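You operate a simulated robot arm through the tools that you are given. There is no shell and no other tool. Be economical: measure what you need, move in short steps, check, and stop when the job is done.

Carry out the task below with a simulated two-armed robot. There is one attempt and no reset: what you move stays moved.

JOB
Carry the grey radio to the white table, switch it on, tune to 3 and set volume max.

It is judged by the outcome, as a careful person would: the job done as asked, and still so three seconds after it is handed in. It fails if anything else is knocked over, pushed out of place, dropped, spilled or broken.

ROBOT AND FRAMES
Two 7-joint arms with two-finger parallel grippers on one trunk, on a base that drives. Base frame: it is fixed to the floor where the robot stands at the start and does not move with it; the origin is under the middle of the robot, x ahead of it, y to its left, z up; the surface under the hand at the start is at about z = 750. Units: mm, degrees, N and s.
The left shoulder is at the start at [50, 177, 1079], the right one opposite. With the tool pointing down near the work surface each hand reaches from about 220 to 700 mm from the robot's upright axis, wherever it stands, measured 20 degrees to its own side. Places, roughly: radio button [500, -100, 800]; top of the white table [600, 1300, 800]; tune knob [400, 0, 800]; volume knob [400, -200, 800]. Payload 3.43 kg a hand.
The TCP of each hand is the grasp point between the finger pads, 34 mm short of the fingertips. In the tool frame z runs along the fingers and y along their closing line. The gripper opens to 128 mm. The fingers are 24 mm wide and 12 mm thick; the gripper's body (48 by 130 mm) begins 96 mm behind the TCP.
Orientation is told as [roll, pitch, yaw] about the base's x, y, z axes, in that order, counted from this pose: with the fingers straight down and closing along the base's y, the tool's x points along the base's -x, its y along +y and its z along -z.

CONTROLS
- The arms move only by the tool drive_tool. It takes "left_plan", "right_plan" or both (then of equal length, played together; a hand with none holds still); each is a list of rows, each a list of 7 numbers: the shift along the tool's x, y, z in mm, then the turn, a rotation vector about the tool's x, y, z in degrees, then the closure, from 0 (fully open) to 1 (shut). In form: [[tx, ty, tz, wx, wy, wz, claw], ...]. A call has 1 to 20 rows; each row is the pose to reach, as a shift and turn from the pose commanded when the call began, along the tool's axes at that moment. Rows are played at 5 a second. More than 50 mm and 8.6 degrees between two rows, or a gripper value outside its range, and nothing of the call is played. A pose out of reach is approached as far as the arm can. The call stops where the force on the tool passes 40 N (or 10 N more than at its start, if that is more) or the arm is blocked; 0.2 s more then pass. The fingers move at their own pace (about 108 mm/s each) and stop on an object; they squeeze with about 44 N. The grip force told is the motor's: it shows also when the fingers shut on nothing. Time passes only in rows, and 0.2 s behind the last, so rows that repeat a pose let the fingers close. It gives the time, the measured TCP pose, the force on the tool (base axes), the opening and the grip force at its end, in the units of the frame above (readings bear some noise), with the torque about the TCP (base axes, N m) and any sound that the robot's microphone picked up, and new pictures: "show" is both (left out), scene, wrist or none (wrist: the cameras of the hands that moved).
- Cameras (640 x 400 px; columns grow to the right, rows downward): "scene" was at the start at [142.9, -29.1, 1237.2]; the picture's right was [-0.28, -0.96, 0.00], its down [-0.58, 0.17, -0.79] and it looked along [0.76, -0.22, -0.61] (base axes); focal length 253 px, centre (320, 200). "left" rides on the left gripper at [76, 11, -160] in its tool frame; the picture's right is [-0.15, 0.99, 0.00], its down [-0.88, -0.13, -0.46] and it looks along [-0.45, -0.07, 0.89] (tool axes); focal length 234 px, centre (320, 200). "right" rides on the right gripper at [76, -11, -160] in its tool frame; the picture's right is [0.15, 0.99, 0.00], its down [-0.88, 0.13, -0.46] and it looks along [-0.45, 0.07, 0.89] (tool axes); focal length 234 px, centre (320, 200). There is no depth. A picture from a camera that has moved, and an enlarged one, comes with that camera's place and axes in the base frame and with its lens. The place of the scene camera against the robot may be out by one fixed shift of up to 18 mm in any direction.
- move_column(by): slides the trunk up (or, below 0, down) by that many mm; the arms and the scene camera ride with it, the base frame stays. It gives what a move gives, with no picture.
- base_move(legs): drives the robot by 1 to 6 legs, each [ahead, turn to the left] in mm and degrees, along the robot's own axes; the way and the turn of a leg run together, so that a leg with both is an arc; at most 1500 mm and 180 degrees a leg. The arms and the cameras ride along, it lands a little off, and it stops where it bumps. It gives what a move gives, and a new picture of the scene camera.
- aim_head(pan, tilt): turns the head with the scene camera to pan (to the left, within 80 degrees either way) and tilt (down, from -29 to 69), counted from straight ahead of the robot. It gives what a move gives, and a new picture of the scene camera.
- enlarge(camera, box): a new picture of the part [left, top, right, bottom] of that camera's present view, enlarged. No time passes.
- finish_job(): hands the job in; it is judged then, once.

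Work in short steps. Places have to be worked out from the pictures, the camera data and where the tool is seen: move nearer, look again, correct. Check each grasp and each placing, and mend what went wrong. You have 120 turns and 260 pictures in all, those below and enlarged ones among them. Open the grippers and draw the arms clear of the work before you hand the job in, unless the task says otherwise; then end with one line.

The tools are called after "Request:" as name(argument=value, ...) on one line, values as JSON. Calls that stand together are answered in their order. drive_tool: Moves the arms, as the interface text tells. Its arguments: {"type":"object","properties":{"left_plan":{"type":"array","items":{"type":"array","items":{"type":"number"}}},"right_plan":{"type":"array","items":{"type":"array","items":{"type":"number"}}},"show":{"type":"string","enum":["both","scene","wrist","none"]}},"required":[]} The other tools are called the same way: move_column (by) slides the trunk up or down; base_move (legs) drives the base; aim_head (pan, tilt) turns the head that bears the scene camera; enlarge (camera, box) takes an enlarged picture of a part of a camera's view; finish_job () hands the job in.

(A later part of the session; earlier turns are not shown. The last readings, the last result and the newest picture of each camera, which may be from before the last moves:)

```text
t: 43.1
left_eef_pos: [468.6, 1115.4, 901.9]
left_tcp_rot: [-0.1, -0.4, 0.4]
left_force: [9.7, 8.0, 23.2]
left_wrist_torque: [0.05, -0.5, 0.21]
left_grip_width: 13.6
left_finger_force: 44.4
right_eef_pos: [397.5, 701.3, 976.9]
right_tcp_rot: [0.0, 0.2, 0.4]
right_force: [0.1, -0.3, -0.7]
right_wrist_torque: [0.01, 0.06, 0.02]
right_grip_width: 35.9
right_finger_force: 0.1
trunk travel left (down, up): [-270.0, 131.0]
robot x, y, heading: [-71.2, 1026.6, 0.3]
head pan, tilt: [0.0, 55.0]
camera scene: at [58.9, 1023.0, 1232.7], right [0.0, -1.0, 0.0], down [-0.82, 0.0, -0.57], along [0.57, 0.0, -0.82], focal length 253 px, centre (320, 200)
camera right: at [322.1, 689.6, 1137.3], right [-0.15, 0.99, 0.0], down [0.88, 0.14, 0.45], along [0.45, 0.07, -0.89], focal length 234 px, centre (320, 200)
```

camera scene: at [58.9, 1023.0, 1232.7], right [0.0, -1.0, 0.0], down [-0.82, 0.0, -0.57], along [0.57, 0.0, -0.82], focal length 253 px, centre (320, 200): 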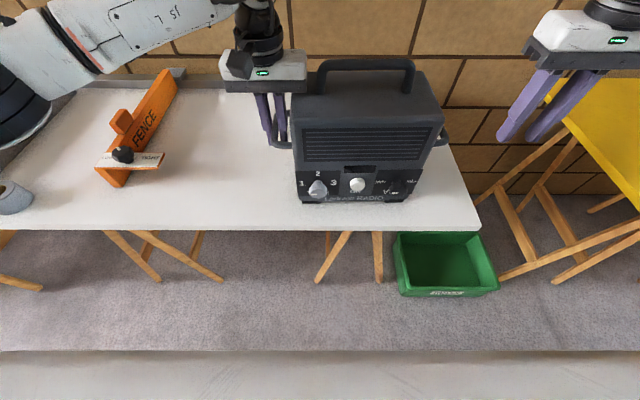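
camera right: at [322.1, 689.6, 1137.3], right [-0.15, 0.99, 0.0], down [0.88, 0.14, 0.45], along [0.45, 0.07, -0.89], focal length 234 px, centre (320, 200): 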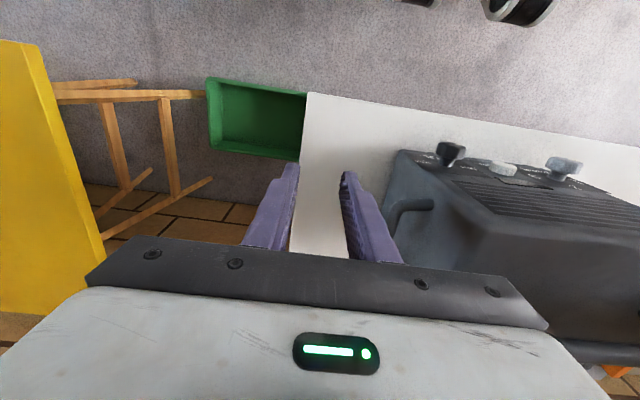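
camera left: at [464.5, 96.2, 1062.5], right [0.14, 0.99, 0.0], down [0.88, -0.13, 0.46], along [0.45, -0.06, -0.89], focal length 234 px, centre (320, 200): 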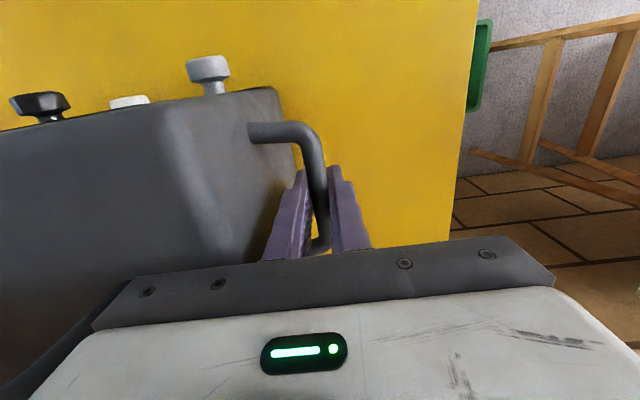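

The radio stands steady. I relax the left hand by 1 mm upward and zoom in on the panel.

Request:
drive_tool(left_plan=[[0, 0, -1.5, 0, 0, 0, 1]], show="none")

Request:
aim_head(pan=-5, tilt=48)

Request:
enlarge(camera="scene", box=[250, 140, 410, 240])

Request:
enlarge(camera="right", box=[380, 110, 600, 230])

```text
t: 43.5
left_eef_pos: [467.3, 1115.5, 903.8]
left_tcp_rot: [0.0, -0.3, 0.3]
left_force: [9.5, 8.7, 15.5]
left_wrist_torque: [-0.11, -0.92, 0.19]
left_grip_width: 13.8
left_finger_force: 43.4
right_eef_pos: [398.4, 702.0, 978.0]
right_tcp_rot: [0.0, 0.2, 0.4]
right_force: [0.3, 0.2, -0.2]
right_wrist_torque: [-0.02, -0.02, -0.04]
right_grip_width: 36.0
right_finger_force: 0.1
trunk travel left (down, up): [-270.0, 131.0]
robot x, y, heading: [-72.5, 1026.7, 0.1]
head pan, tilt: [0.0, 55.0]
```

```text
t: 44.2
left_eef_pos: [466.6, 1114.7, 902.8]
left_tcp_rot: [-0.1, -0.2, 0.3]
left_force: [9.9, 9.6, 14.8]
left_wrist_torque: [0.01, -0.47, 0.19]
left_grip_width: 14.0
left_finger_force: 43.8
right_eef_pos: [398.8, 701.4, 976.3]
right_tcp_rot: [0.1, 0.2, 0.4]
right_force: [0.0, -0.9, -0.4]
right_wrist_torque: [0.01, -0.03, 0.03]
right_grip_width: 35.6
right_finger_force: 0.0
trunk travel left (down, up): [-270.0, 131.0]
robot x, y, heading: [-71.3, 1024.2, 0.1]
head pan, tilt: [-5.0, 48.0]
camera scene: at [65.6, 1016.5, 1241.9], right [-0.08, -1.0, 0.0], down [-0.74, 0.06, -0.67], along [0.67, -0.06, -0.74], focal length 253 px, centre (320, 200)
```

scene: 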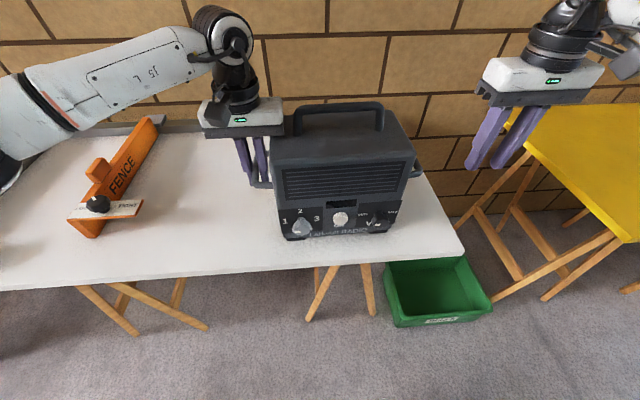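

```text
4.00 times, centred on (330, 190) of scene
camera zoom: at [65.6, 1016.5, 1241.9], right [-0.08, -1.0, 0.0], down [-0.74, 0.06, -0.67], along [0.67, -0.06, -0.74], focal length 1012 px, centre (280, 240)
```

zoom: 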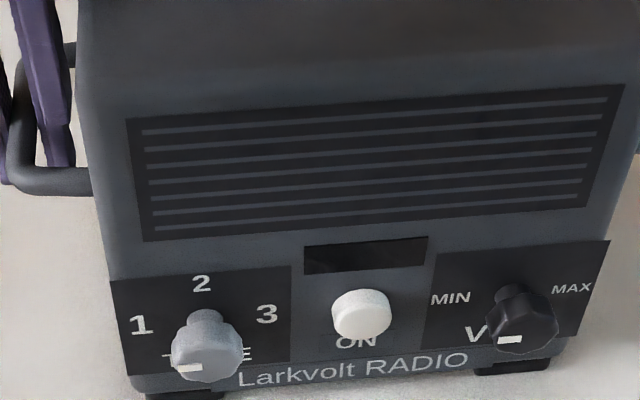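

```text
2.91 times, centred on (490, 170) of right
camera zoom: at [322.7, 690.0, 1137.2], right [-0.15, 0.99, 0.0], down [0.88, 0.14, 0.45], along [0.45, 0.07, -0.89], focal length 681 px, centre (-174, 287)
```

zoom: 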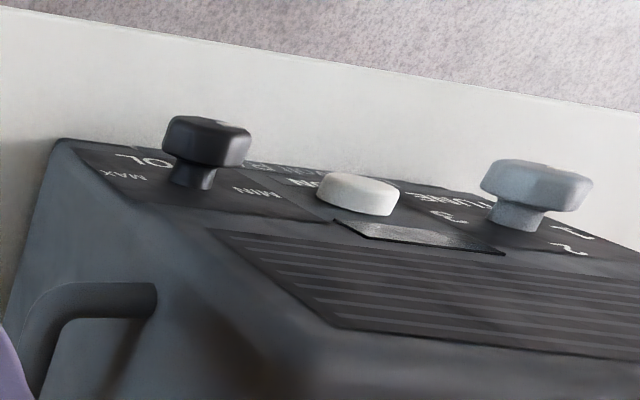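

The knobs sit near z≈840: volume at about (373, 868), tune at about (373, 1026), with both pointers on the low/left side. Now I pitch the right hand so its fingers point forward (+x), off to the right of the radio, in two halves.

Request:
drive_tool(right_plan=[[8, 0, 0, 0, -8.4, 0, 0.5], [16, 0, 0, 0, -16.8, 0, 0.5], [24, 0, 0, 0, -25.2, 0, 0.5], [32, 0, 0, 0, -33.6, 0, 0.5], [40, 0, 0, 0, -42, 0, 0.5], [48, 0, 0, 0, -50, 0, 0.5], [48, 0, 0, 0, -58, 0, 0.5], [48, 0, 0, 0, -66, 0, 0.5], [48, 0, 0, 0, -74, 0, 0.5], [48, 0, 0, 0, -82, 0, 0.5], [48, 0, 0, 0, -90, 0, 0.5], [48, 0, 0, 0, -90, 0, 0.5]])

```text
t: 46.8
left_eef_pos: [467.8, 1115.1, 901.7]
left_tcp_rot: [-0.2, -0.1, 0.3]
left_force: [10.7, 10.5, 15.9]
left_wrist_torque: [-0.05, 0.05, 0.2]
left_grip_width: 13.3
left_finger_force: 44.2
right_eef_pos: [390.7, 674.9, 970.2]
right_tcp_rot: [-0.1, -66.4, -0.1]
right_force: [-0.1, 1.2, 1.0]
right_wrist_torque: [0.0, 0.01, -0.01]
right_grip_width: 64.2
right_finger_force: 0.0
right hand out of reach, approached as far as the arm can: row 6, 7, 8, 9, 10, 11, 12
trunk travel left (down, up): [-270.0, 131.0]
robot x, y, heading: [-75.6, 1026.5, 0.1]
head pan, tilt: [-5.0, 48.0]
camera scene: at [65.6, 1016.5, 1241.9], right [-0.08, -1.0, 0.0], down [-0.74, 0.06, -0.67], along [0.67, -0.06, -0.74], focal length 253 px, centre (320, 200)
camera right: at [213.4, 663.1, 965.1], right [-0.05, 0.99, -0.14], down [-0.07, 0.13, 0.99], along [1.0, 0.06, 0.06], focal length 234 px, centre (320, 200)
```

scene: 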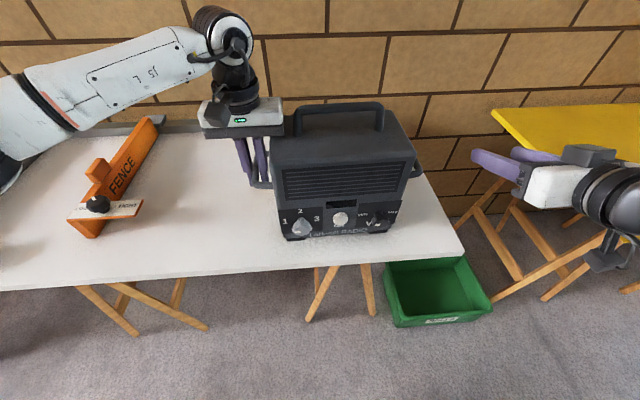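
right: 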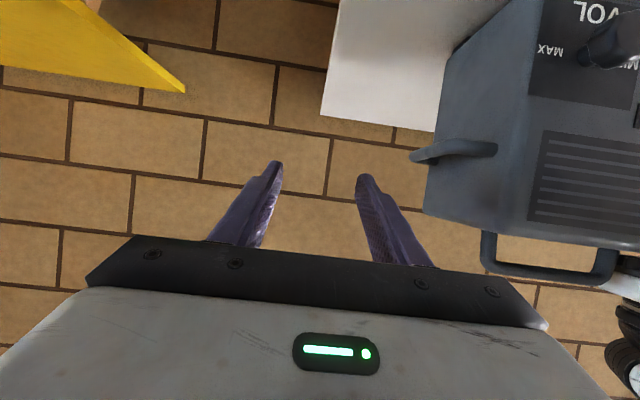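

Here the right arm reaches only 66° pitch because it is too folded. The radio is stable on its own, so I release the left hand too and lift it clear. Then I back the base off for natural forward-pointing hands.

Request:
drive_tool(left_plan=[[0, 0, 0, 0, 0, 0, 0.72], [0, 0, 0, 0, 0, 0, 0.72], [0, 0, -35, 0, 0, 0, 0.72], [0, 0, -75, 0, 0, 0, 0.72], [0, 40, -90, 0, 0, 0, 0.72], [30, 75, -100, 0, 0, 0, 0.72], [70, 80, -100, 0, 0, 0, 0.72], [110, 80, -100, 0, 0, 0, 0.72]], show="scene")

Request:
base_move(legs=[[-280, 0]])

```text
t: 48.6
left_eef_pos: [357.1, 1197.6, 1001.2]
left_tcp_rot: [-0.2, -0.1, 0.3]
left_force: [-0.5, -0.4, -0.7]
left_wrist_torque: [0.02, 0.02, -0.02]
left_grip_width: 36.0
left_finger_force: 0.0
right_eef_pos: [390.4, 674.0, 969.5]
right_tcp_rot: [-0.2, -66.3, -0.1]
right_force: [-0.5, 0.3, -0.8]
right_wrist_torque: [0.0, 0.0, -0.04]
right_grip_width: 63.9
right_finger_force: 0.0
trunk travel left (down, up): [-270.0, 131.0]
robot x, y, heading: [-72.9, 1025.5, 0.2]
head pan, tilt: [-5.0, 48.0]
camera scene: at [65.7, 1015.9, 1241.9], right [-0.08, -1.0, 0.0], down [-0.74, 0.06, -0.67], along [0.67, -0.06, -0.74], focal length 253 px, centre (320, 200)
```

scene: 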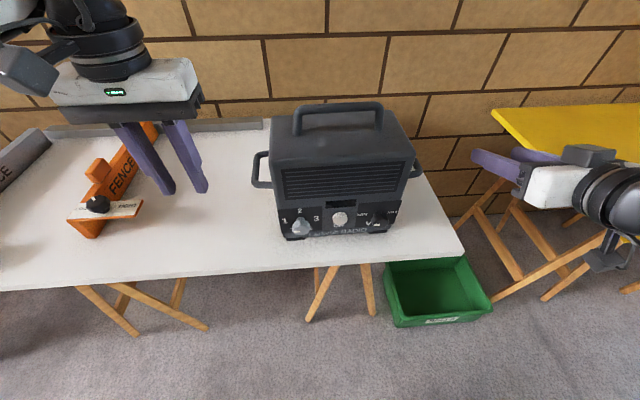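

```text
t: 50.6
left_eef_pos: [72.3, 1196.0, 1001.6]
left_tcp_rot: [-0.2, -0.1, 0.3]
left_force: [0.5, -0.7, 0.3]
left_wrist_torque: [-0.02, 0.03, -0.02]
left_grip_width: 35.9
left_finger_force: 0.0
right_eef_pos: [105.9, 673.8, 969.2]
right_tcp_rot: [0.0, -66.4, 0.0]
right_force: [0.1, 0.3, 0.1]
right_wrist_torque: [0.02, 0.02, 0.0]
right_grip_width: 64.0
right_finger_force: 0.1
trunk travel left (down, up): [-270.0, 131.0]
robot x, y, heading: [-359.2, 1023.1, 0.4]
head pan, tilt: [-5.0, 48.0]
camera scene: at [-219.2, 1014.6, 1241.9], right [-0.08, -1.0, 0.0], down [-0.74, 0.06, -0.67], along [0.67, -0.05, -0.74], focal length 253 px, centre (320, 200)
```

scene: 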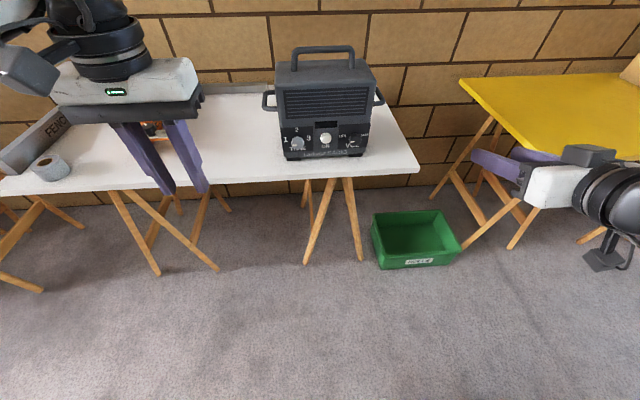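

The base is now at x≈-359. I issue a null move for the right hand, to see whether its commanded pose still differs from the measured one.

Request:
drive_tool(right_plan=[[0, 0, 0, 0, 0, 0, 0.5], [0, 0, 0, 0, 0, 0, 0.5], [0, 0, 0, 0, 0, 0, 0.5]], show="none")

```text
t: 51.4
left_eef_pos: [72.7, 1196.1, 1000.2]
left_tcp_rot: [-0.2, -0.1, 0.2]
left_force: [-0.7, 0.8, 0.6]
left_wrist_torque: [0.05, 0.02, -0.05]
left_grip_width: 35.9
left_finger_force: 0.1
right_eef_pos: [106.5, 672.3, 969.5]
right_tcp_rot: [0.1, -66.4, -0.1]
right_force: [0.0, -0.6, 0.5]
right_wrist_torque: [-0.02, -0.04, 0.01]
right_grip_width: 64.1
right_finger_force: 0.0
trunk travel left (down, up): [-270.0, 131.0]
robot x, y, heading: [-357.8, 1028.2, 0.4]
head pan, tilt: [-5.0, 48.0]
```

Commanded equals measured. I bring the right hand toward (250, 868, 840) with fingers level.

Request:
drive_tool(right_plan=[[10, 32, 31, 0, -4, 0, 0.5], [20, 65, 61, 0, -8, 0, 0.5], [30, 97, 92, 0, -12, 0, 0.5], [40, 130, 122, 0, -16, 0, 0.5], [50, 162, 152, 0, -20, 0, 0.5], [60, 195, 183, 0, -24, 0, 0.5], [60, 195, 183, 0, -24, 0, 0.5]])

```text
t: 53.0
left_eef_pos: [72.1, 1195.8, 1001.8]
left_tcp_rot: [-0.2, -0.1, 0.4]
left_force: [0.2, 0.0, 0.6]
left_wrist_torque: [0.03, -0.01, -0.03]
left_grip_width: 35.7
left_finger_force: 0.2
right_eef_pos: [152.8, 700.1, 1064.0]
right_tcp_rot: [2.1, -79.6, -1.1]
right_force: [-0.6, 0.5, -0.5]
right_wrist_torque: [-0.01, -0.02, 0.04]
right_grip_width: 63.9
right_finger_force: 0.0
right hand out of reach, approached as far as the arm can: row 1, 2, 3, 4, 5, 6, 7
trunk travel left (down, up): [-270.0, 131.0]
robot x, y, heading: [-359.6, 1021.5, 0.6]
head pan, tilt: [-5.0, 48.0]
camera scene: at [-218.7, 1014.5, 1241.8], right [-0.08, -1.0, 0.0], down [-0.74, 0.06, -0.67], along [0.67, -0.05, -0.74], focal length 253 px, centre (320, 200)
camera right: at [-18.3, 685.5, 1018.8], right [-0.05, 0.99, -0.14], down [-0.29, 0.12, 0.95], along [0.96, 0.08, 0.28], focal length 234 px, centre (320, 200)
```

scene: 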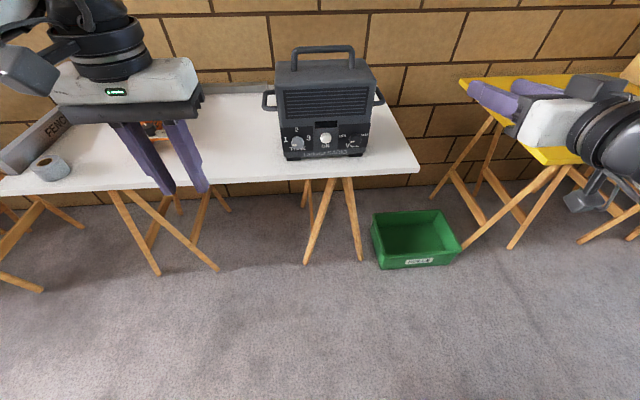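
right: 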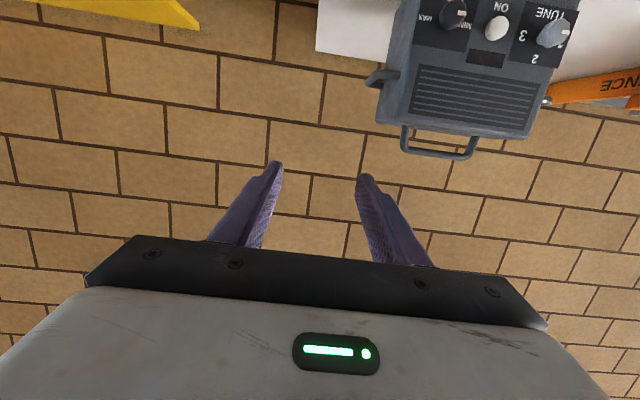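

The wrist hits a joint limit because the forearm slopes down. Lowering the trunk 220 mm makes the forearm more level. Both hands are in front of the table edge, so this is safe.

Request:
move_column(by=-220)

Request:
drive_tool(right_plan=[[0, 0, 20, 0, 0, 0, 0.5], [0, 30, 40, 0, 0, 0, 0.5], [0, 60, 50, 0, -3, 0, 0.5], [0, 90, 50, 0, -6, 0, 0.5], [0, 120, 50, 0, -10, 0, 0.5], [0, 120, 50, 0, -10, 0, 0.5]])

```text
t: 55.3
left_eef_pos: [72.9, 1196.8, 780.9]
left_tcp_rot: [-0.2, -0.1, 0.2]
left_force: [-0.6, -0.3, -0.1]
left_wrist_torque: [0.0, -0.02, 0.03]
left_grip_width: 35.7
left_finger_force: 0.0
right_eef_pos: [152.3, 700.8, 844.0]
right_tcp_rot: [2.1, -79.5, -1.0]
right_force: [0.2, 0.9, -0.5]
right_wrist_torque: [-0.03, -0.01, 0.02]
right_grip_width: 64.1
right_finger_force: 0.0
trunk travel left (down, up): [-50.0, 351.0]
robot x, y, heading: [-355.3, 1026.6, 0.4]
head pan, tilt: [-5.0, 48.0]
```

```text
t: 56.7
left_eef_pos: [72.6, 1196.9, 781.1]
left_tcp_rot: [-0.3, 0.0, 0.4]
left_force: [0.4, 0.7, -0.1]
left_wrist_torque: [0.0, 0.0, 0.01]
left_grip_width: 36.0
left_finger_force: 0.0
right_eef_pos: [187.1, 796.0, 874.2]
right_tcp_rot: [-16.4, -80.9, 19.2]
right_force: [-0.3, -0.4, 0.4]
right_wrist_torque: [0.0, -0.01, -0.03]
right_grip_width: 64.1
right_finger_force: 0.0
right hand out of reach, approached as far as the arm can: row 1, 2, 3, 4, 5, 6
trunk travel left (down, up): [-50.0, 351.0]
robot x, y, heading: [-358.9, 1022.5, 0.3]
head pan, tilt: [-5.0, 48.0]
camera scene: at [-218.8, 1014.6, 1021.8], right [-0.08, -1.0, 0.0], down [-0.74, 0.06, -0.67], along [0.67, -0.05, -0.74], focal length 253 px, centre (320, 200)
camera right: at [19.5, 772.7, 823.9], right [-0.07, 0.98, -0.19], down [-0.32, 0.16, 0.93], along [0.94, 0.13, 0.31], focal length 234 px, centre (320, 200)
```

scene: 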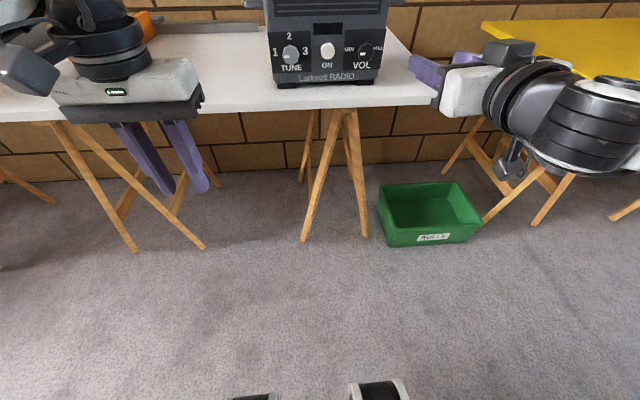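
right: 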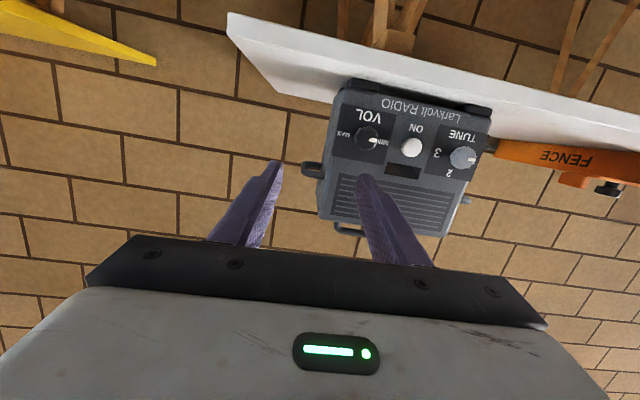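

The view of the panel is good. The tool is already near level, 9° down. I move it forward to about (290, 868, 840), where the arm is less folded, and enlarge both panel views.

Request:
enlarge(camera="right", box=[310, 70, 510, 220])

Request:
enlarge(camera="scene", box=[260, 20, 400, 95])

Request:
drive_tool(right_plan=[[4, 17, 27, 0, -2, 0, 0.5], [7, 34, 55, 0, -4, 0, 0.5], [11, 52, 82, 0, -6, 0, 0.5], [14, 69, 110, 0, -8.5, 0, 0.5], [14, 69, 110, 0, -8.5, 0, 0.5]])

```text
2.67 times, centred on (410, 145) of right
camera zoom: at [19.5, 772.7, 823.9], right [-0.07, 0.98, -0.19], down [-0.32, 0.16, 0.93], along [0.94, 0.13, 0.31], focal length 624 px, centre (80, 347)
```

zoom: 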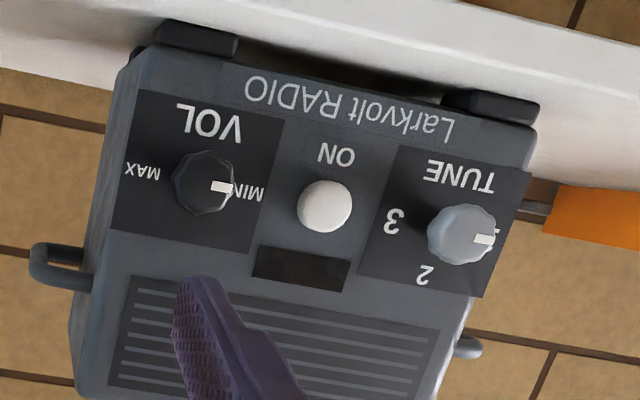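

```text
4.57 times, centred on (330, 58) of scene
camera zoom: at [-218.8, 1014.6, 1021.8], right [-0.08, -1.0, 0.0], down [-0.74, 0.06, -0.67], along [0.67, -0.05, -0.74], focal length 1156 px, centre (274, 851)
```

zoom: 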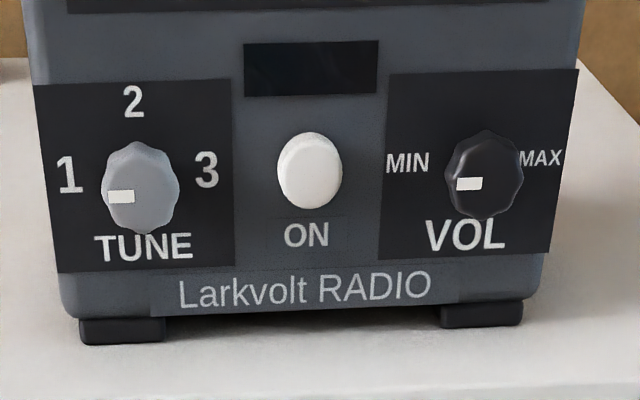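

```text
t: 57.9
left_eef_pos: [72.6, 1195.4, 781.9]
left_tcp_rot: [-0.2, -0.2, 0.3]
left_force: [0.2, -0.5, 0.7]
left_wrist_torque: [0.03, 0.01, 0.02]
left_grip_width: 35.7
left_finger_force: 0.0
right_eef_pos: [205.5, 803.9, 883.2]
right_tcp_rot: [-17.6, -82.7, 22.9]
right_force: [-0.2, 1.1, -0.4]
right_wrist_torque: [-0.02, -0.01, 0.0]
right_grip_width: 64.0
right_finger_force: 0.2
right hand out of reach, approached as far as the arm can: row 1, 2, 3, 4, 5
trunk travel left (down, up): [-50.0, 351.0]
robot x, y, heading: [-355.1, 1025.3, 0.3]
head pan, tilt: [-5.0, 48.0]
camera scene: at [-218.9, 1014.7, 1021.9], right [-0.08, -1.0, 0.0], down [-0.74, 0.06, -0.67], along [0.67, -0.06, -0.74], focal length 253 px, centre (320, 200)
camera right: at [40.2, 774.9, 829.2], right [-0.11, 0.98, -0.18], down [-0.36, 0.13, 0.92], along [0.93, 0.17, 0.34], focal length 234 px, centre (320, 200)
```

scene: 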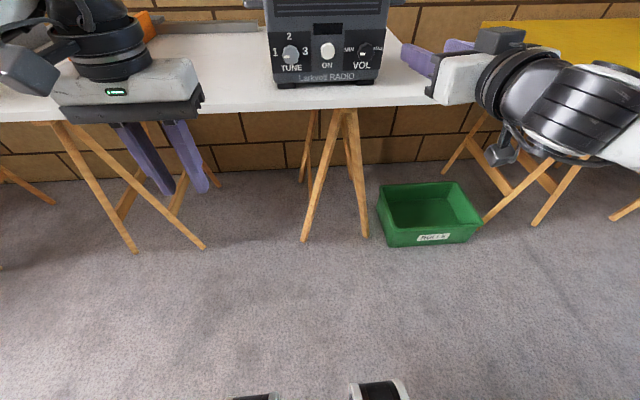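
right: 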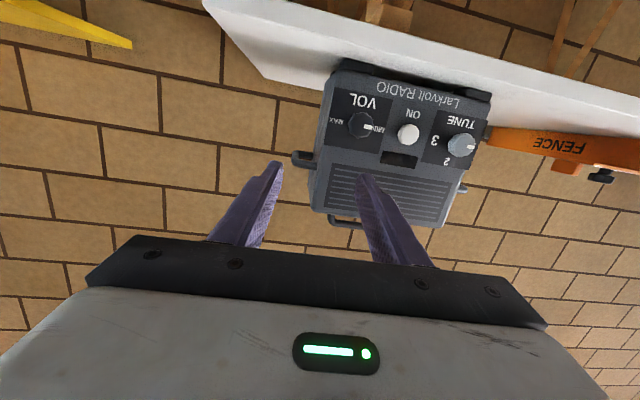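

Labels are clear now: tune points at 1 (9 o'clock) with 3 at about 3 o'clock, and volume points at MIN with MAX opposite. The wrist is stuck at a joint limit, so I unpitch to about 45° while going up and forward to reconfigure the arm.

Request:
drive_tool(right_plan=[[-10, 0, 5, 0, 8, 0, 0.5], [-22, 0, 15, 0, 16, 0, 0.5], [-35, -2, 25, 0, 24, 0, 0.5], [-48, -4, 35, 0, 32, 0, 0.5], [-66, -7, 52, 0, 40, 0, 0.5], [-66, -7, 52, 0, 40, 0, 0.5]], show="none")

```text
t: 59.3
left_eef_pos: [72.3, 1196.1, 781.7]
left_tcp_rot: [-0.2, -0.1, 0.3]
left_force: [0.0, -0.5, 0.1]
left_wrist_torque: [-0.02, 0.02, 0.03]
left_grip_width: 35.7
left_finger_force: 0.1
right_eef_pos: [267.6, 804.2, 943.6]
right_tcp_rot: [-3.0, -42.8, 7.7]
right_force: [-0.9, 0.1, 0.1]
right_wrist_torque: [0.01, -0.01, 0.03]
right_grip_width: 64.0
right_finger_force: 0.1
trunk travel left (down, up): [-50.0, 351.0]
robot x, y, heading: [-357.9, 1026.1, 0.0]
head pan, tilt: [-5.0, 48.0]
```

That freed it. Now I pitch toward level from here while moving slightly down and left.

Request:
drive_tool(right_plan=[[4, 6, 6, 0, -6, 0, 0.5], [9, 12, 13, 0, -12, 0, 0.5], [14, 18, 20, 0, -18, 0, 0.5], [20, 24, 28, 0, -24, 0, 0.5], [25, 30, 36, 0, -31, 0, 0.5], [30, 36, 44, 0, -38, 0, 0.5], [34, 40, 51, 0, -45, 0, 0.5], [34, 40, 51, 0, -45, 0, 0.5]])

```text
t: 61.1
left_eef_pos: [71.1, 1196.3, 782.0]
left_tcp_rot: [-0.1, -0.1, 0.3]
left_force: [0.3, -0.4, -0.2]
left_wrist_torque: [-0.02, -0.01, -0.01]
left_grip_width: 35.7
left_finger_force: 0.0
right_eef_pos: [271.1, 840.5, 888.4]
right_tcp_rot: [-13.6, -80.7, 19.0]
right_force: [0.6, 0.5, -0.6]
right_wrist_torque: [-0.03, 0.02, -0.01]
right_grip_width: 63.7
right_finger_force: 0.1
right hand out of reach, approached as far as the arm can: row 7, 8
trunk travel left (down, up): [-50.0, 351.0]
robot x, y, heading: [-354.7, 1028.0, 0.1]
head pan, tilt: [-5.0, 48.0]
camera scene: at [-218.8, 1014.6, 1021.8], right [-0.08, -1.0, 0.0], down [-0.74, 0.06, -0.67], along [0.67, -0.05, -0.74], focal length 253 px, centre (320, 200)
camera right: at [103.1, 809.7, 840.3], right [-0.12, 0.98, -0.18], down [-0.33, 0.13, 0.94], along [0.94, 0.17, 0.3], focal length 234 px, centre (320, 200)
```

scene: 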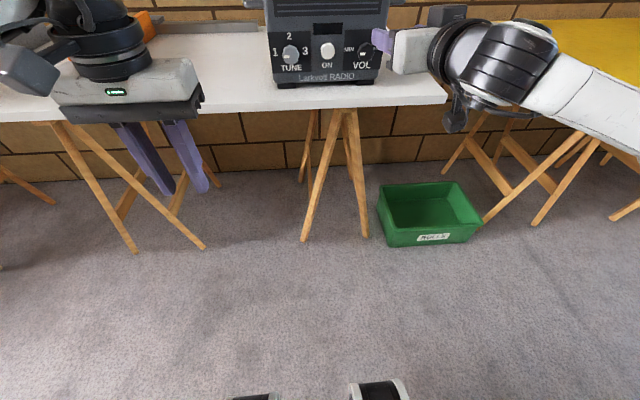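
right: 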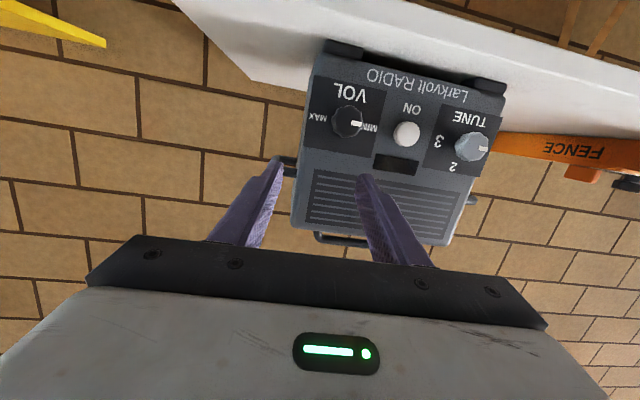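

The pose works: the tool points forward about 10° down. Lowering the trunk 46 mm brings the hand to knob height (z≈842).

Request:
move_column(by=-46)

Request:
drive_tool(right_plan=[[0, 5, 10, 0, -2, 0, 0.5], [0, 10, 20, 0, -4, 0, 0.5], [0, 15, 25, 0, -6, 0, 0.5], [0, 15, 25, 0, -8, 0, 0.5], [0, 15, 25, 0, -8, 0, 0.5]])

```text
t: 62.0
left_eef_pos: [72.1, 1196.0, 735.0]
left_tcp_rot: [-0.2, -0.1, 0.3]
left_force: [-0.1, -0.6, -0.4]
left_wrist_torque: [0.01, 0.01, 0.04]
left_grip_width: 35.7
left_finger_force: 0.0
right_eef_pos: [270.7, 838.9, 843.8]
right_tcp_rot: [-13.6, -80.7, 19.0]
right_force: [-0.8, 0.1, -1.1]
right_wrist_torque: [0.02, -0.01, 0.03]
right_grip_width: 64.0
right_finger_force: 0.0
trunk travel left (down, up): [-4.0, 397.0]
robot x, y, heading: [-355.1, 1024.7, 0.3]
head pan, tilt: [-5.0, 48.0]
```

```text
t: 63.2
left_eef_pos: [73.7, 1195.5, 735.8]
left_tcp_rot: [-0.2, -0.1, 0.3]
left_force: [0.0, 0.6, -0.4]
left_wrist_torque: [0.01, 0.0, 0.06]
left_grip_width: 35.7
left_finger_force: 0.1
right_eef_pos: [273.0, 860.3, 843.7]
right_tcp_rot: [-14.6, -81.4, 21.5]
right_force: [-0.1, -0.7, -1.0]
right_wrist_torque: [-0.01, 0.0, -0.01]
right_grip_width: 64.1
right_finger_force: 0.0
right hand out of reach, approached as far as the arm can: row 1, 2, 3, 4, 5
trunk travel left (down, up): [-4.0, 397.0]
robot x, y, heading: [-359.0, 1026.2, 0.2]
head pan, tilt: [-5.0, 48.0]
camera scene: at [-218.8, 1014.6, 975.8], right [-0.08, -1.0, 0.0], down [-0.74, 0.06, -0.67], along [0.67, -0.05, -0.74], focal length 253 px, centre (320, 200)
camera right: at [106.2, 825.1, 792.7], right [-0.14, 0.97, -0.18], down [-0.34, 0.12, 0.93], along [0.93, 0.19, 0.32], focal length 234 px, centre (320, 200)
```

scene: 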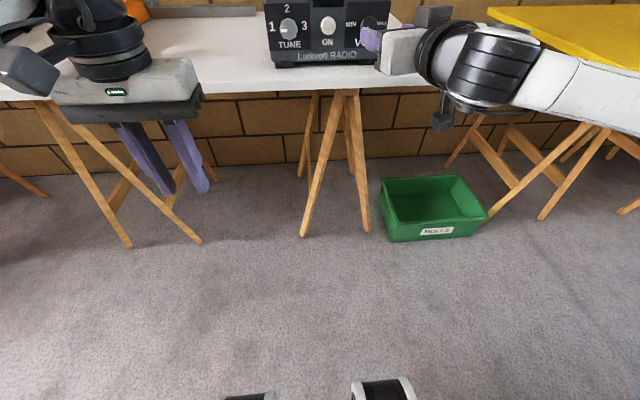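
right: 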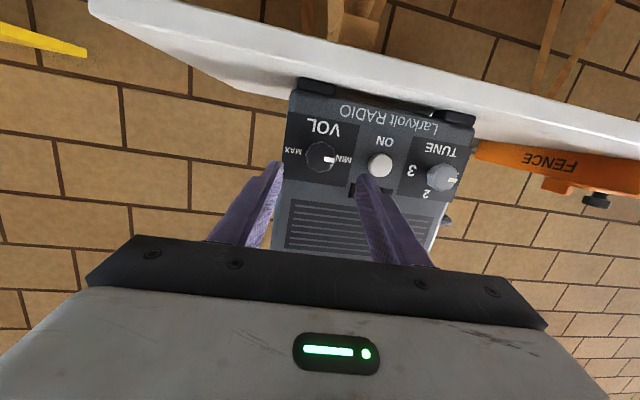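

The arm can't extend further while level, so I use the base for the final approach. Ray estimates give volume ≈(370, 870, 834), tune ≈(370, 1030, 834) and the button near y 948. First I nudge the hand 9 mm left and 8 mm down, allowing a little more tilt.

Request:
drive_tool(right_plan=[[4, 5, 1, 0, 1.5, 0, 0.5], [7.5, 9.3, 2, 0, 3, 0, 0.5], [7.5, 9.3, 2, 0, 3, 0, 0.5]], show="wrist")

```text
t: 64.0
left_eef_pos: [72.1, 1195.7, 734.7]
left_tcp_rot: [-0.1, -0.1, 0.3]
left_force: [0.0, -1.0, -0.2]
left_wrist_torque: [-0.01, -0.01, 0.01]
left_grip_width: 35.8
left_finger_force: 0.1
right_eef_pos: [273.0, 867.2, 836.6]
right_tcp_rot: [-10.8, -78.6, 17.7]
right_force: [-0.2, 0.6, -0.1]
right_wrist_torque: [-0.01, 0.01, 0.02]
right_grip_width: 64.1
right_finger_force: 0.0
trunk travel left (down, up): [-4.0, 397.0]
robot x, y, heading: [-359.9, 1028.9, 0.3]
head pan, tilt: [-5.0, 48.0]
camera right: at [103.8, 834.2, 794.0], right [-0.15, 0.97, -0.18], down [-0.29, 0.13, 0.95], along [0.94, 0.19, 0.27], focal length 234 px, centre (320, 200)
```

right: 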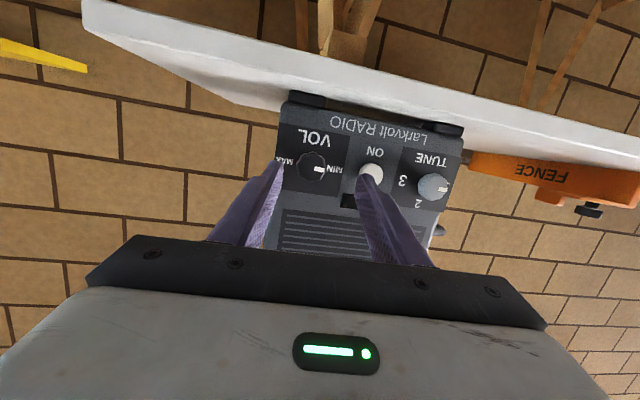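

Now the pose is free of limits. I advance with the arm about 48 mm toward the volume knob, tips still in front of it.

Request:
drive_tool(right_plan=[[-2, -1, 12, 0, 0, 0, 0.5], [-4, -1.7, 24, 0, 0, 0, 0.5], [-6, -2.5, 36, 0, 0, 0, 0.5], [-8, -3.3, 47, 0, 0, 0, 0.5], [-8, -3.3, 47, 0, 0, 0, 0.5]], show="both")

Request:
enlarge(camera="right", box=[220, 80, 420, 230])

```text
t: 65.2
left_eef_pos: [73.0, 1196.3, 736.1]
left_tcp_rot: [-0.2, -0.1, 0.4]
left_force: [0.0, -1.4, -0.4]
left_wrist_torque: [-0.03, 0.02, 0.01]
left_grip_width: 35.7
left_finger_force: 0.1
right_eef_pos: [320.1, 871.9, 834.7]
right_tcp_rot: [-10.9, -78.5, 17.7]
right_force: [0.4, 0.1, 0.4]
right_wrist_torque: [-0.01, 0.0, -0.02]
right_grip_width: 64.1
right_finger_force: 0.2
trunk travel left (down, up): [-4.0, 397.0]
robot x, y, heading: [-359.9, 1025.3, 0.3]
head pan, tilt: [-5.0, 48.0]
camera scene: at [-218.8, 1014.6, 975.8], right [-0.08, -1.0, 0.0], down [-0.74, 0.06, -0.67], along [0.67, -0.05, -0.74], focal length 253 px, centre (320, 200)
camera right: at [151.3, 837.8, 792.9], right [-0.15, 0.97, -0.18], down [-0.29, 0.13, 0.95], along [0.94, 0.19, 0.27], focal length 234 px, centre (320, 200)
```

scene: 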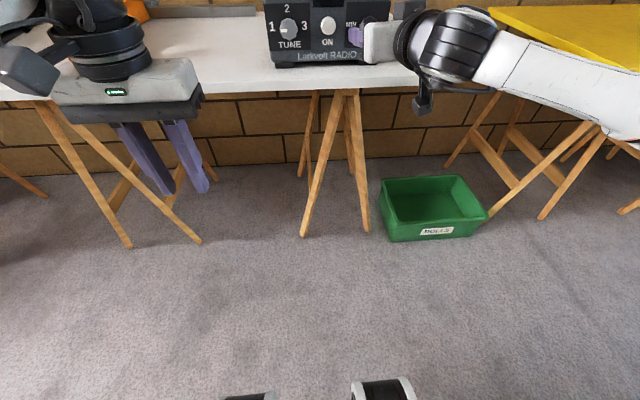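
right: 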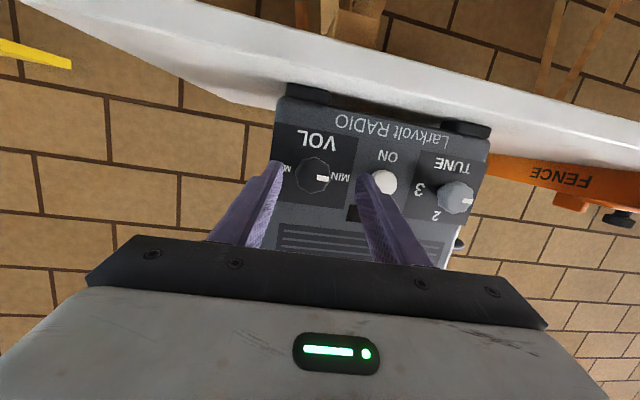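

```text
2.67 times, centred on (320, 155) of right
camera zoom: at [151.3, 837.8, 792.9], right [-0.15, 0.97, -0.18], down [-0.29, 0.13, 0.95], along [0.94, 0.19, 0.27], focal length 624 px, centre (320, 320)
```

zoom: 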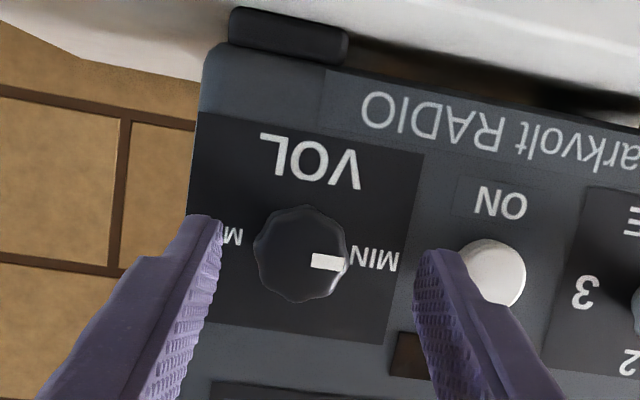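

The volume knob is centred between the fingers. I advance 31 mm so the tips surround its head, then close.

Request:
drive_tool(right_plan=[[-1.5, -1.5, 10, 0, 0, 0, 0.5], [-3.5, -3.5, 21, 0, 0, 0, 0.5], [-5, -5, 31, 0, 0, 0, 0.5], [-5, -5, 31, 0, 0, 0, 1], [-5, -5, 31, 0, 0, 0, 1], [-5, -5, 31, 0, 0, 0, 1]], show="wrist")

Request:
enlarge(camera="right", box=[220, 80, 420, 230])

```text
t: 66.6
left_eef_pos: [71.9, 1196.2, 734.9]
left_tcp_rot: [-0.2, 0.0, 0.2]
left_force: [0.7, 0.5, -1.1]
left_wrist_torque: [-0.03, -0.02, 0.04]
left_grip_width: 35.8
left_finger_force: 0.0
right_eef_pos: [352.5, 869.6, 833.7]
right_tcp_rot: [-10.8, -78.7, 17.6]
right_force: [0.4, 0.6, -0.1]
right_wrist_torque: [-0.01, 0.03, -0.54]
right_grip_width: 34.5
right_finger_force: 44.0
trunk travel left (down, up): [-4.0, 397.0]
robot x, y, heading: [-359.1, 1025.6, 0.2]
head pan, tilt: [-5.0, 48.0]
camera right: at [183.5, 836.0, 791.1], right [-0.15, 0.97, -0.18], down [-0.29, 0.13, 0.95], along [0.94, 0.19, 0.27], focal length 234 px, centre (320, 200)
```

right: 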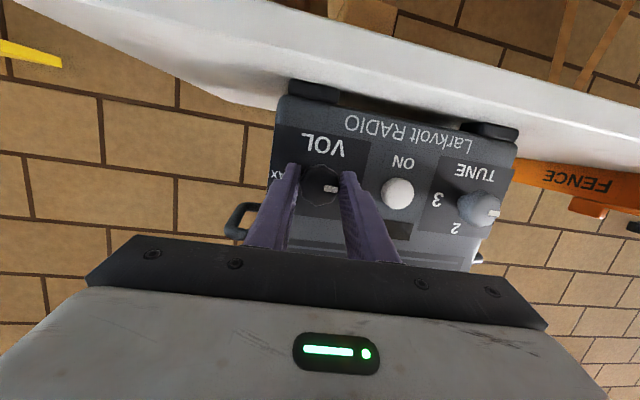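

```text
2.67 times, centred on (320, 155) of right
camera zoom: at [183.5, 836.0, 791.1], right [-0.15, 0.97, -0.18], down [-0.29, 0.13, 0.95], along [0.94, 0.19, 0.27], focal length 624 px, centre (320, 320)
```

zoom: 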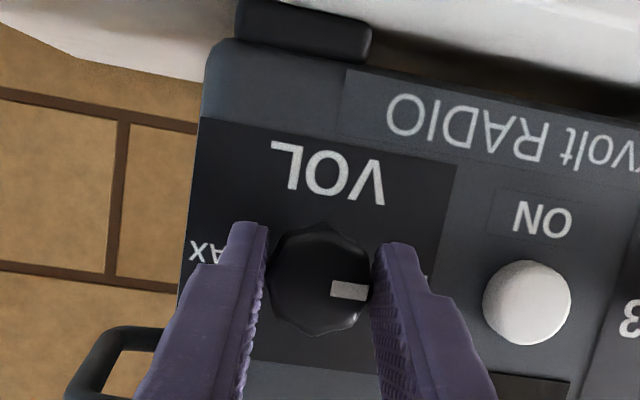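

The knob is held with no side load. I twist clockwise (+ about tool z) by 64°, watching the torque.

Request:
drive_tool(right_plan=[[0, 0, 0, 0, 0, 8, 1], [0, 0, 0, 0, 0, 16, 1], [0, 0, 0, 0, 0, 24, 1], [0, 0, 0, 0, 0, 32, 1], [0, 0, 0, 0, 0, 40, 1], [0, 0, 0, 0, 0, 48, 1], [0, 0, 0, 0, 0, 56, 1], [0, 0, 0, 0, 0, 64, 1]], show="both")

Request:
enlarge(camera="right", box=[220, 80, 420, 230])

```text
t: 68.4
left_eef_pos: [72.8, 1197.3, 735.8]
left_tcp_rot: [-0.2, -0.2, 0.4]
left_force: [0.4, 0.2, 0.1]
left_wrist_torque: [0.04, 0.02, 0.0]
left_grip_width: 35.9
left_finger_force: 0.1
right_eef_pos: [351.0, 873.4, 835.7]
right_tcp_rot: [77.7, -27.4, -77.3]
right_force: [0.2, 9.6, 4.4]
right_wrist_torque: [0.03, -0.24, 1.38]
right_grip_width: 34.8
right_finger_force: 43.9
trunk travel left (down, up): [-4.0, 397.0]
robot x, y, heading: [-355.4, 1026.1, 0.3]
head pan, tilt: [-5.0, 48.0]
camera scene: at [-219.1, 1015.4, 976.0], right [-0.08, -1.0, 0.0], down [-0.74, 0.06, -0.67], along [0.67, -0.06, -0.74], focal length 253 px, centre (320, 200)
camera right: at [179.1, 913.5, 821.6], right [0.08, 0.61, 0.79], down [-0.26, -0.75, 0.61], along [0.96, -0.25, 0.1], focal length 234 px, centre (320, 200)
```

scene: 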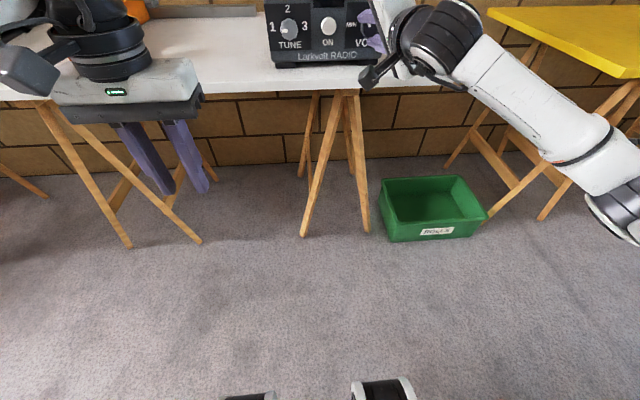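
right: 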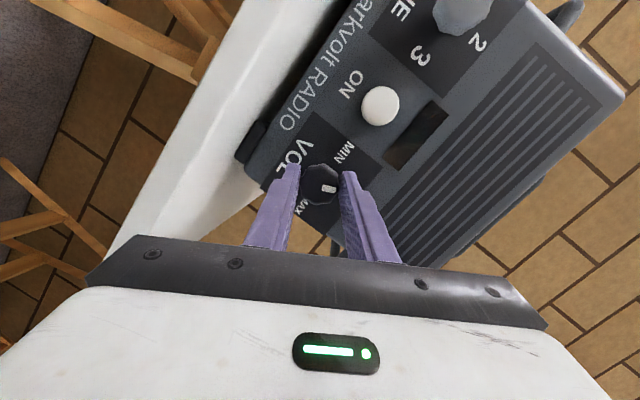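

```text
2.67 times, centred on (320, 155) of right
camera zoom: at [179.1, 913.5, 821.6], right [0.08, 0.61, 0.79], down [-0.26, -0.75, 0.61], along [0.96, -0.25, 0.1], focal length 624 px, centre (320, 320)
```

zoom: 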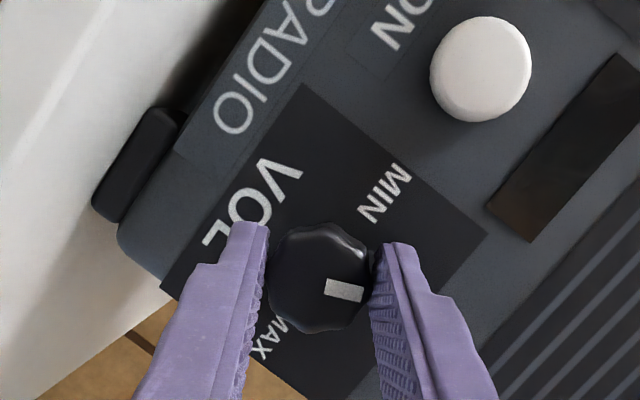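

The knob turned with the fingers. I keep turning, 72° more.

Request:
drive_tool(right_plan=[[0, 0, 0, 0, 0, 8, 1], [0, 0, 0, 0, 0, 16, 1], [0, 0, 0, 0, 0, 24, 1], [0, 0, 0, 0, 0, 32, 1], [0, 0, 0, 0, 0, 40, 1], [0, 0, 0, 0, 0, 48, 1], [0, 0, 0, 0, 0, 56, 1], [0, 0, 0, 0, 0, 64, 1], [0, 0, 0, 0, 0, 72, 1]], show="wrist")

Request:
enlarge(camera="right", box=[220, 80, 420, 230])

```text
t: 70.4
left_eef_pos: [73.0, 1196.1, 734.7]
left_tcp_rot: [-0.2, -0.2, 0.3]
left_force: [0.9, 0.1, -0.7]
left_wrist_torque: [0.03, 0.01, 0.0]
left_grip_width: 35.9
left_finger_force: 0.0
right_eef_pos: [350.8, 870.2, 836.4]
right_tcp_rot: [75.2, 42.9, -93.5]
right_force: [6.5, 6.1, 13.9]
right_wrist_torque: [0.09, -1.4, 0.65]
right_grip_width: 35.0
right_finger_force: 43.8
trunk travel left (down, up): [-4.0, 397.0]
robot x, y, heading: [-358.0, 1026.9, 0.2]
head pan, tilt: [-5.0, 48.0]
camera right: at [195.9, 914.4, 911.1], right [0.22, -0.56, 0.8], down [-0.46, -0.78, -0.42], along [0.86, -0.27, -0.43], focal length 234 px, centre (320, 200)
```

right: 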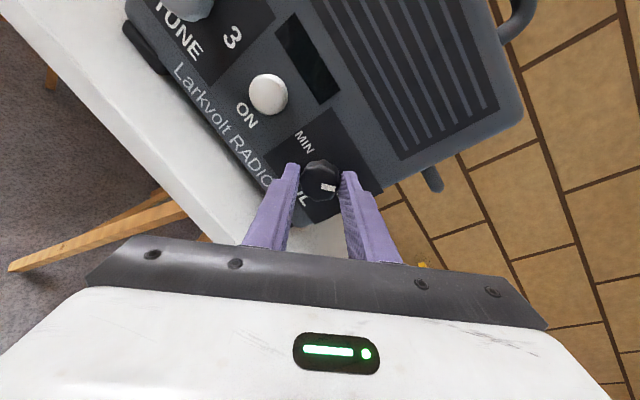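

```text
2.67 times, centred on (320, 155) of right
camera zoom: at [195.9, 914.4, 911.1], right [0.22, -0.56, 0.8], down [-0.46, -0.78, -0.42], along [0.86, -0.27, -0.43], focal length 624 px, centre (320, 320)
```

zoom: 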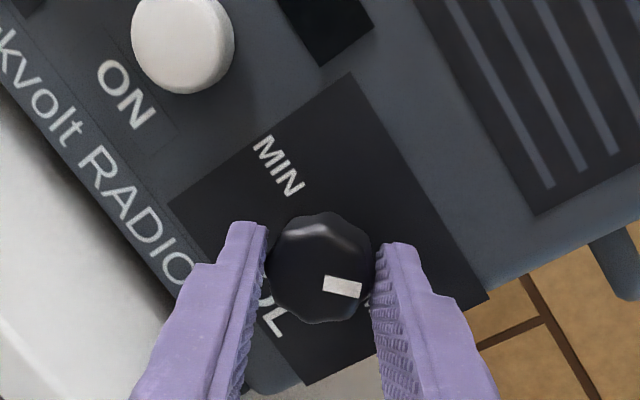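

The knob has turned about 125–135°; MAX is opposite MIN. I continue in smaller steps toward the stop.

Request:
drive_tool(right_plan=[[0, 0, 0, 0, 0, 5, 1], [0, 0, 0, 0, 0, 10, 1], [0, 0, 0, 0, 0, 15, 1], [0, 0, 0, 0, 0, 20, 1], [0, 0, 0, 0, 0, 25, 1], [0, 0, 0, 0, 0, 30, 1]], show="wrist")

Request:
enlarge(camera="right", box=[220, 80, 420, 230])

```text
t: 71.8
left_eef_pos: [72.3, 1195.4, 736.6]
left_tcp_rot: [-0.2, -0.2, 0.3]
left_force: [0.3, -0.7, -0.2]
left_wrist_torque: [0.02, 0.0, 0.02]
left_grip_width: 35.9
left_finger_force: 0.1
right_eef_pos: [351.4, 870.7, 835.6]
right_tcp_rot: [55.3, 70.5, -116.6]
right_force: [1.3, 0.7, 13.0]
right_wrist_torque: [0.07, -1.35, -0.09]
right_grip_width: 34.5
right_finger_force: 44.0
trunk travel left (down, up): [-4.0, 397.0]
robot x, y, heading: [-358.5, 1028.0, 0.4]
head pan, tilt: [-5.0, 48.0]
camera right: at [204.1, 884.3, 935.0], right [0.18, -0.89, 0.41], down [-0.55, -0.44, -0.71], along [0.81, -0.1, -0.58], focal length 234 px, centre (320, 200)
```

right: 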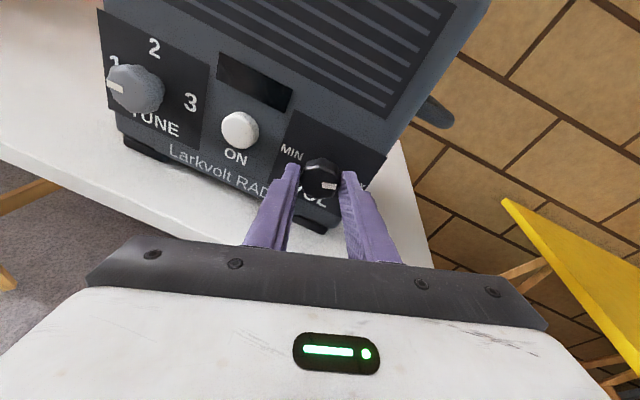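

```text
2.67 times, centred on (320, 155) of right
camera zoom: at [204.1, 884.3, 935.0], right [0.18, -0.89, 0.41], down [-0.55, -0.44, -0.71], along [0.81, -0.1, -0.58], focal length 624 px, centre (320, 320)
```

zoom: 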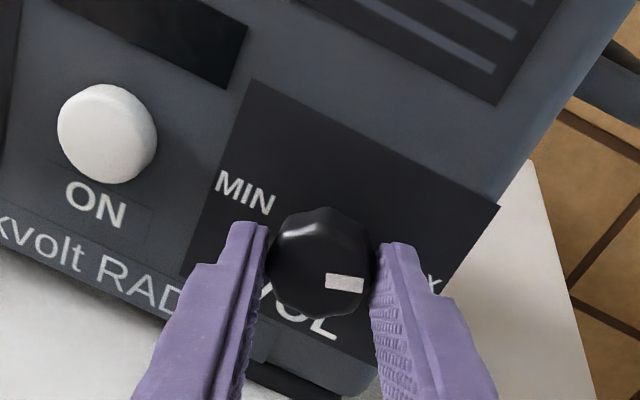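

Pointer is near MAX, with about 15–20° to go. I continue another 25° in small steps.

Request:
drive_tool(right_plan=[[0, 0, 0, 0, 0, 4, 1], [0, 0, 0, 0, 0, 8, 1], [0, 0, 0, 0, 0, 12, 1], [0, 0, 0, 0, 0, 16, 1], [0, 0, 0, 0, 0, 20, 1], [0, 0, 0, 0, 0, 24, 1]], show="wrist")

Request:
enlarge(camera="right", box=[220, 80, 420, 230])

```text
t: 73.2
left_eef_pos: [71.2, 1196.3, 736.4]
left_tcp_rot: [-0.2, -0.2, 0.4]
left_force: [0.2, -0.2, 0.5]
left_wrist_torque: [0.04, 0.01, 0.01]
left_grip_width: 35.7
left_finger_force: 0.0
right_eef_pos: [350.6, 870.7, 834.2]
right_tcp_rot: [-34.7, 76.5, 151.1]
right_force: [-6.4, 0.9, 12.2]
right_wrist_torque: [-0.34, -0.89, -0.54]
right_grip_width: 33.9
right_finger_force: 44.7
trunk travel left (down, up): [-4.0, 397.0]
robot x, y, heading: [-356.6, 1026.1, 0.4]
head pan, tilt: [-5.0, 48.0]
camera right: at [209.3, 854.3, 941.0], right [0.12, -0.99, 0.01], down [-0.61, -0.08, -0.79], along [0.78, 0.09, -0.62], focal length 234 px, centre (320, 200)
```

right: 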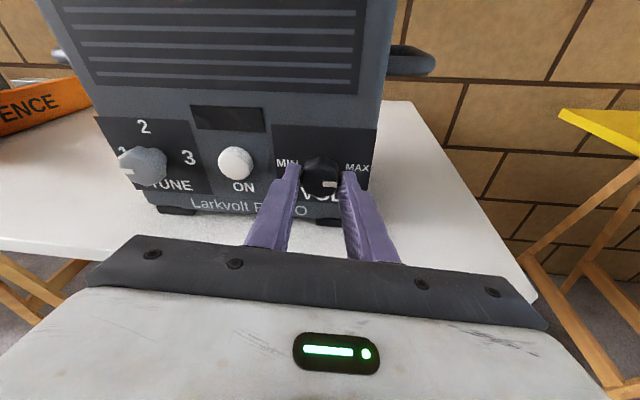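

```text
2.67 times, centred on (320, 155) of right
camera zoom: at [209.3, 854.3, 941.0], right [0.12, -0.99, 0.01], down [-0.61, -0.08, -0.79], along [0.78, 0.09, -0.62], focal length 624 px, centre (320, 320)
```

zoom: 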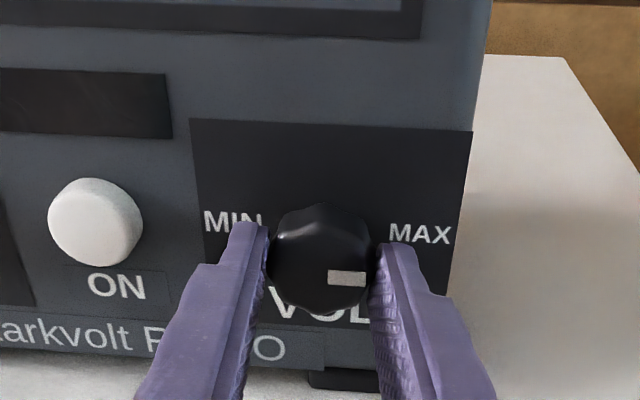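

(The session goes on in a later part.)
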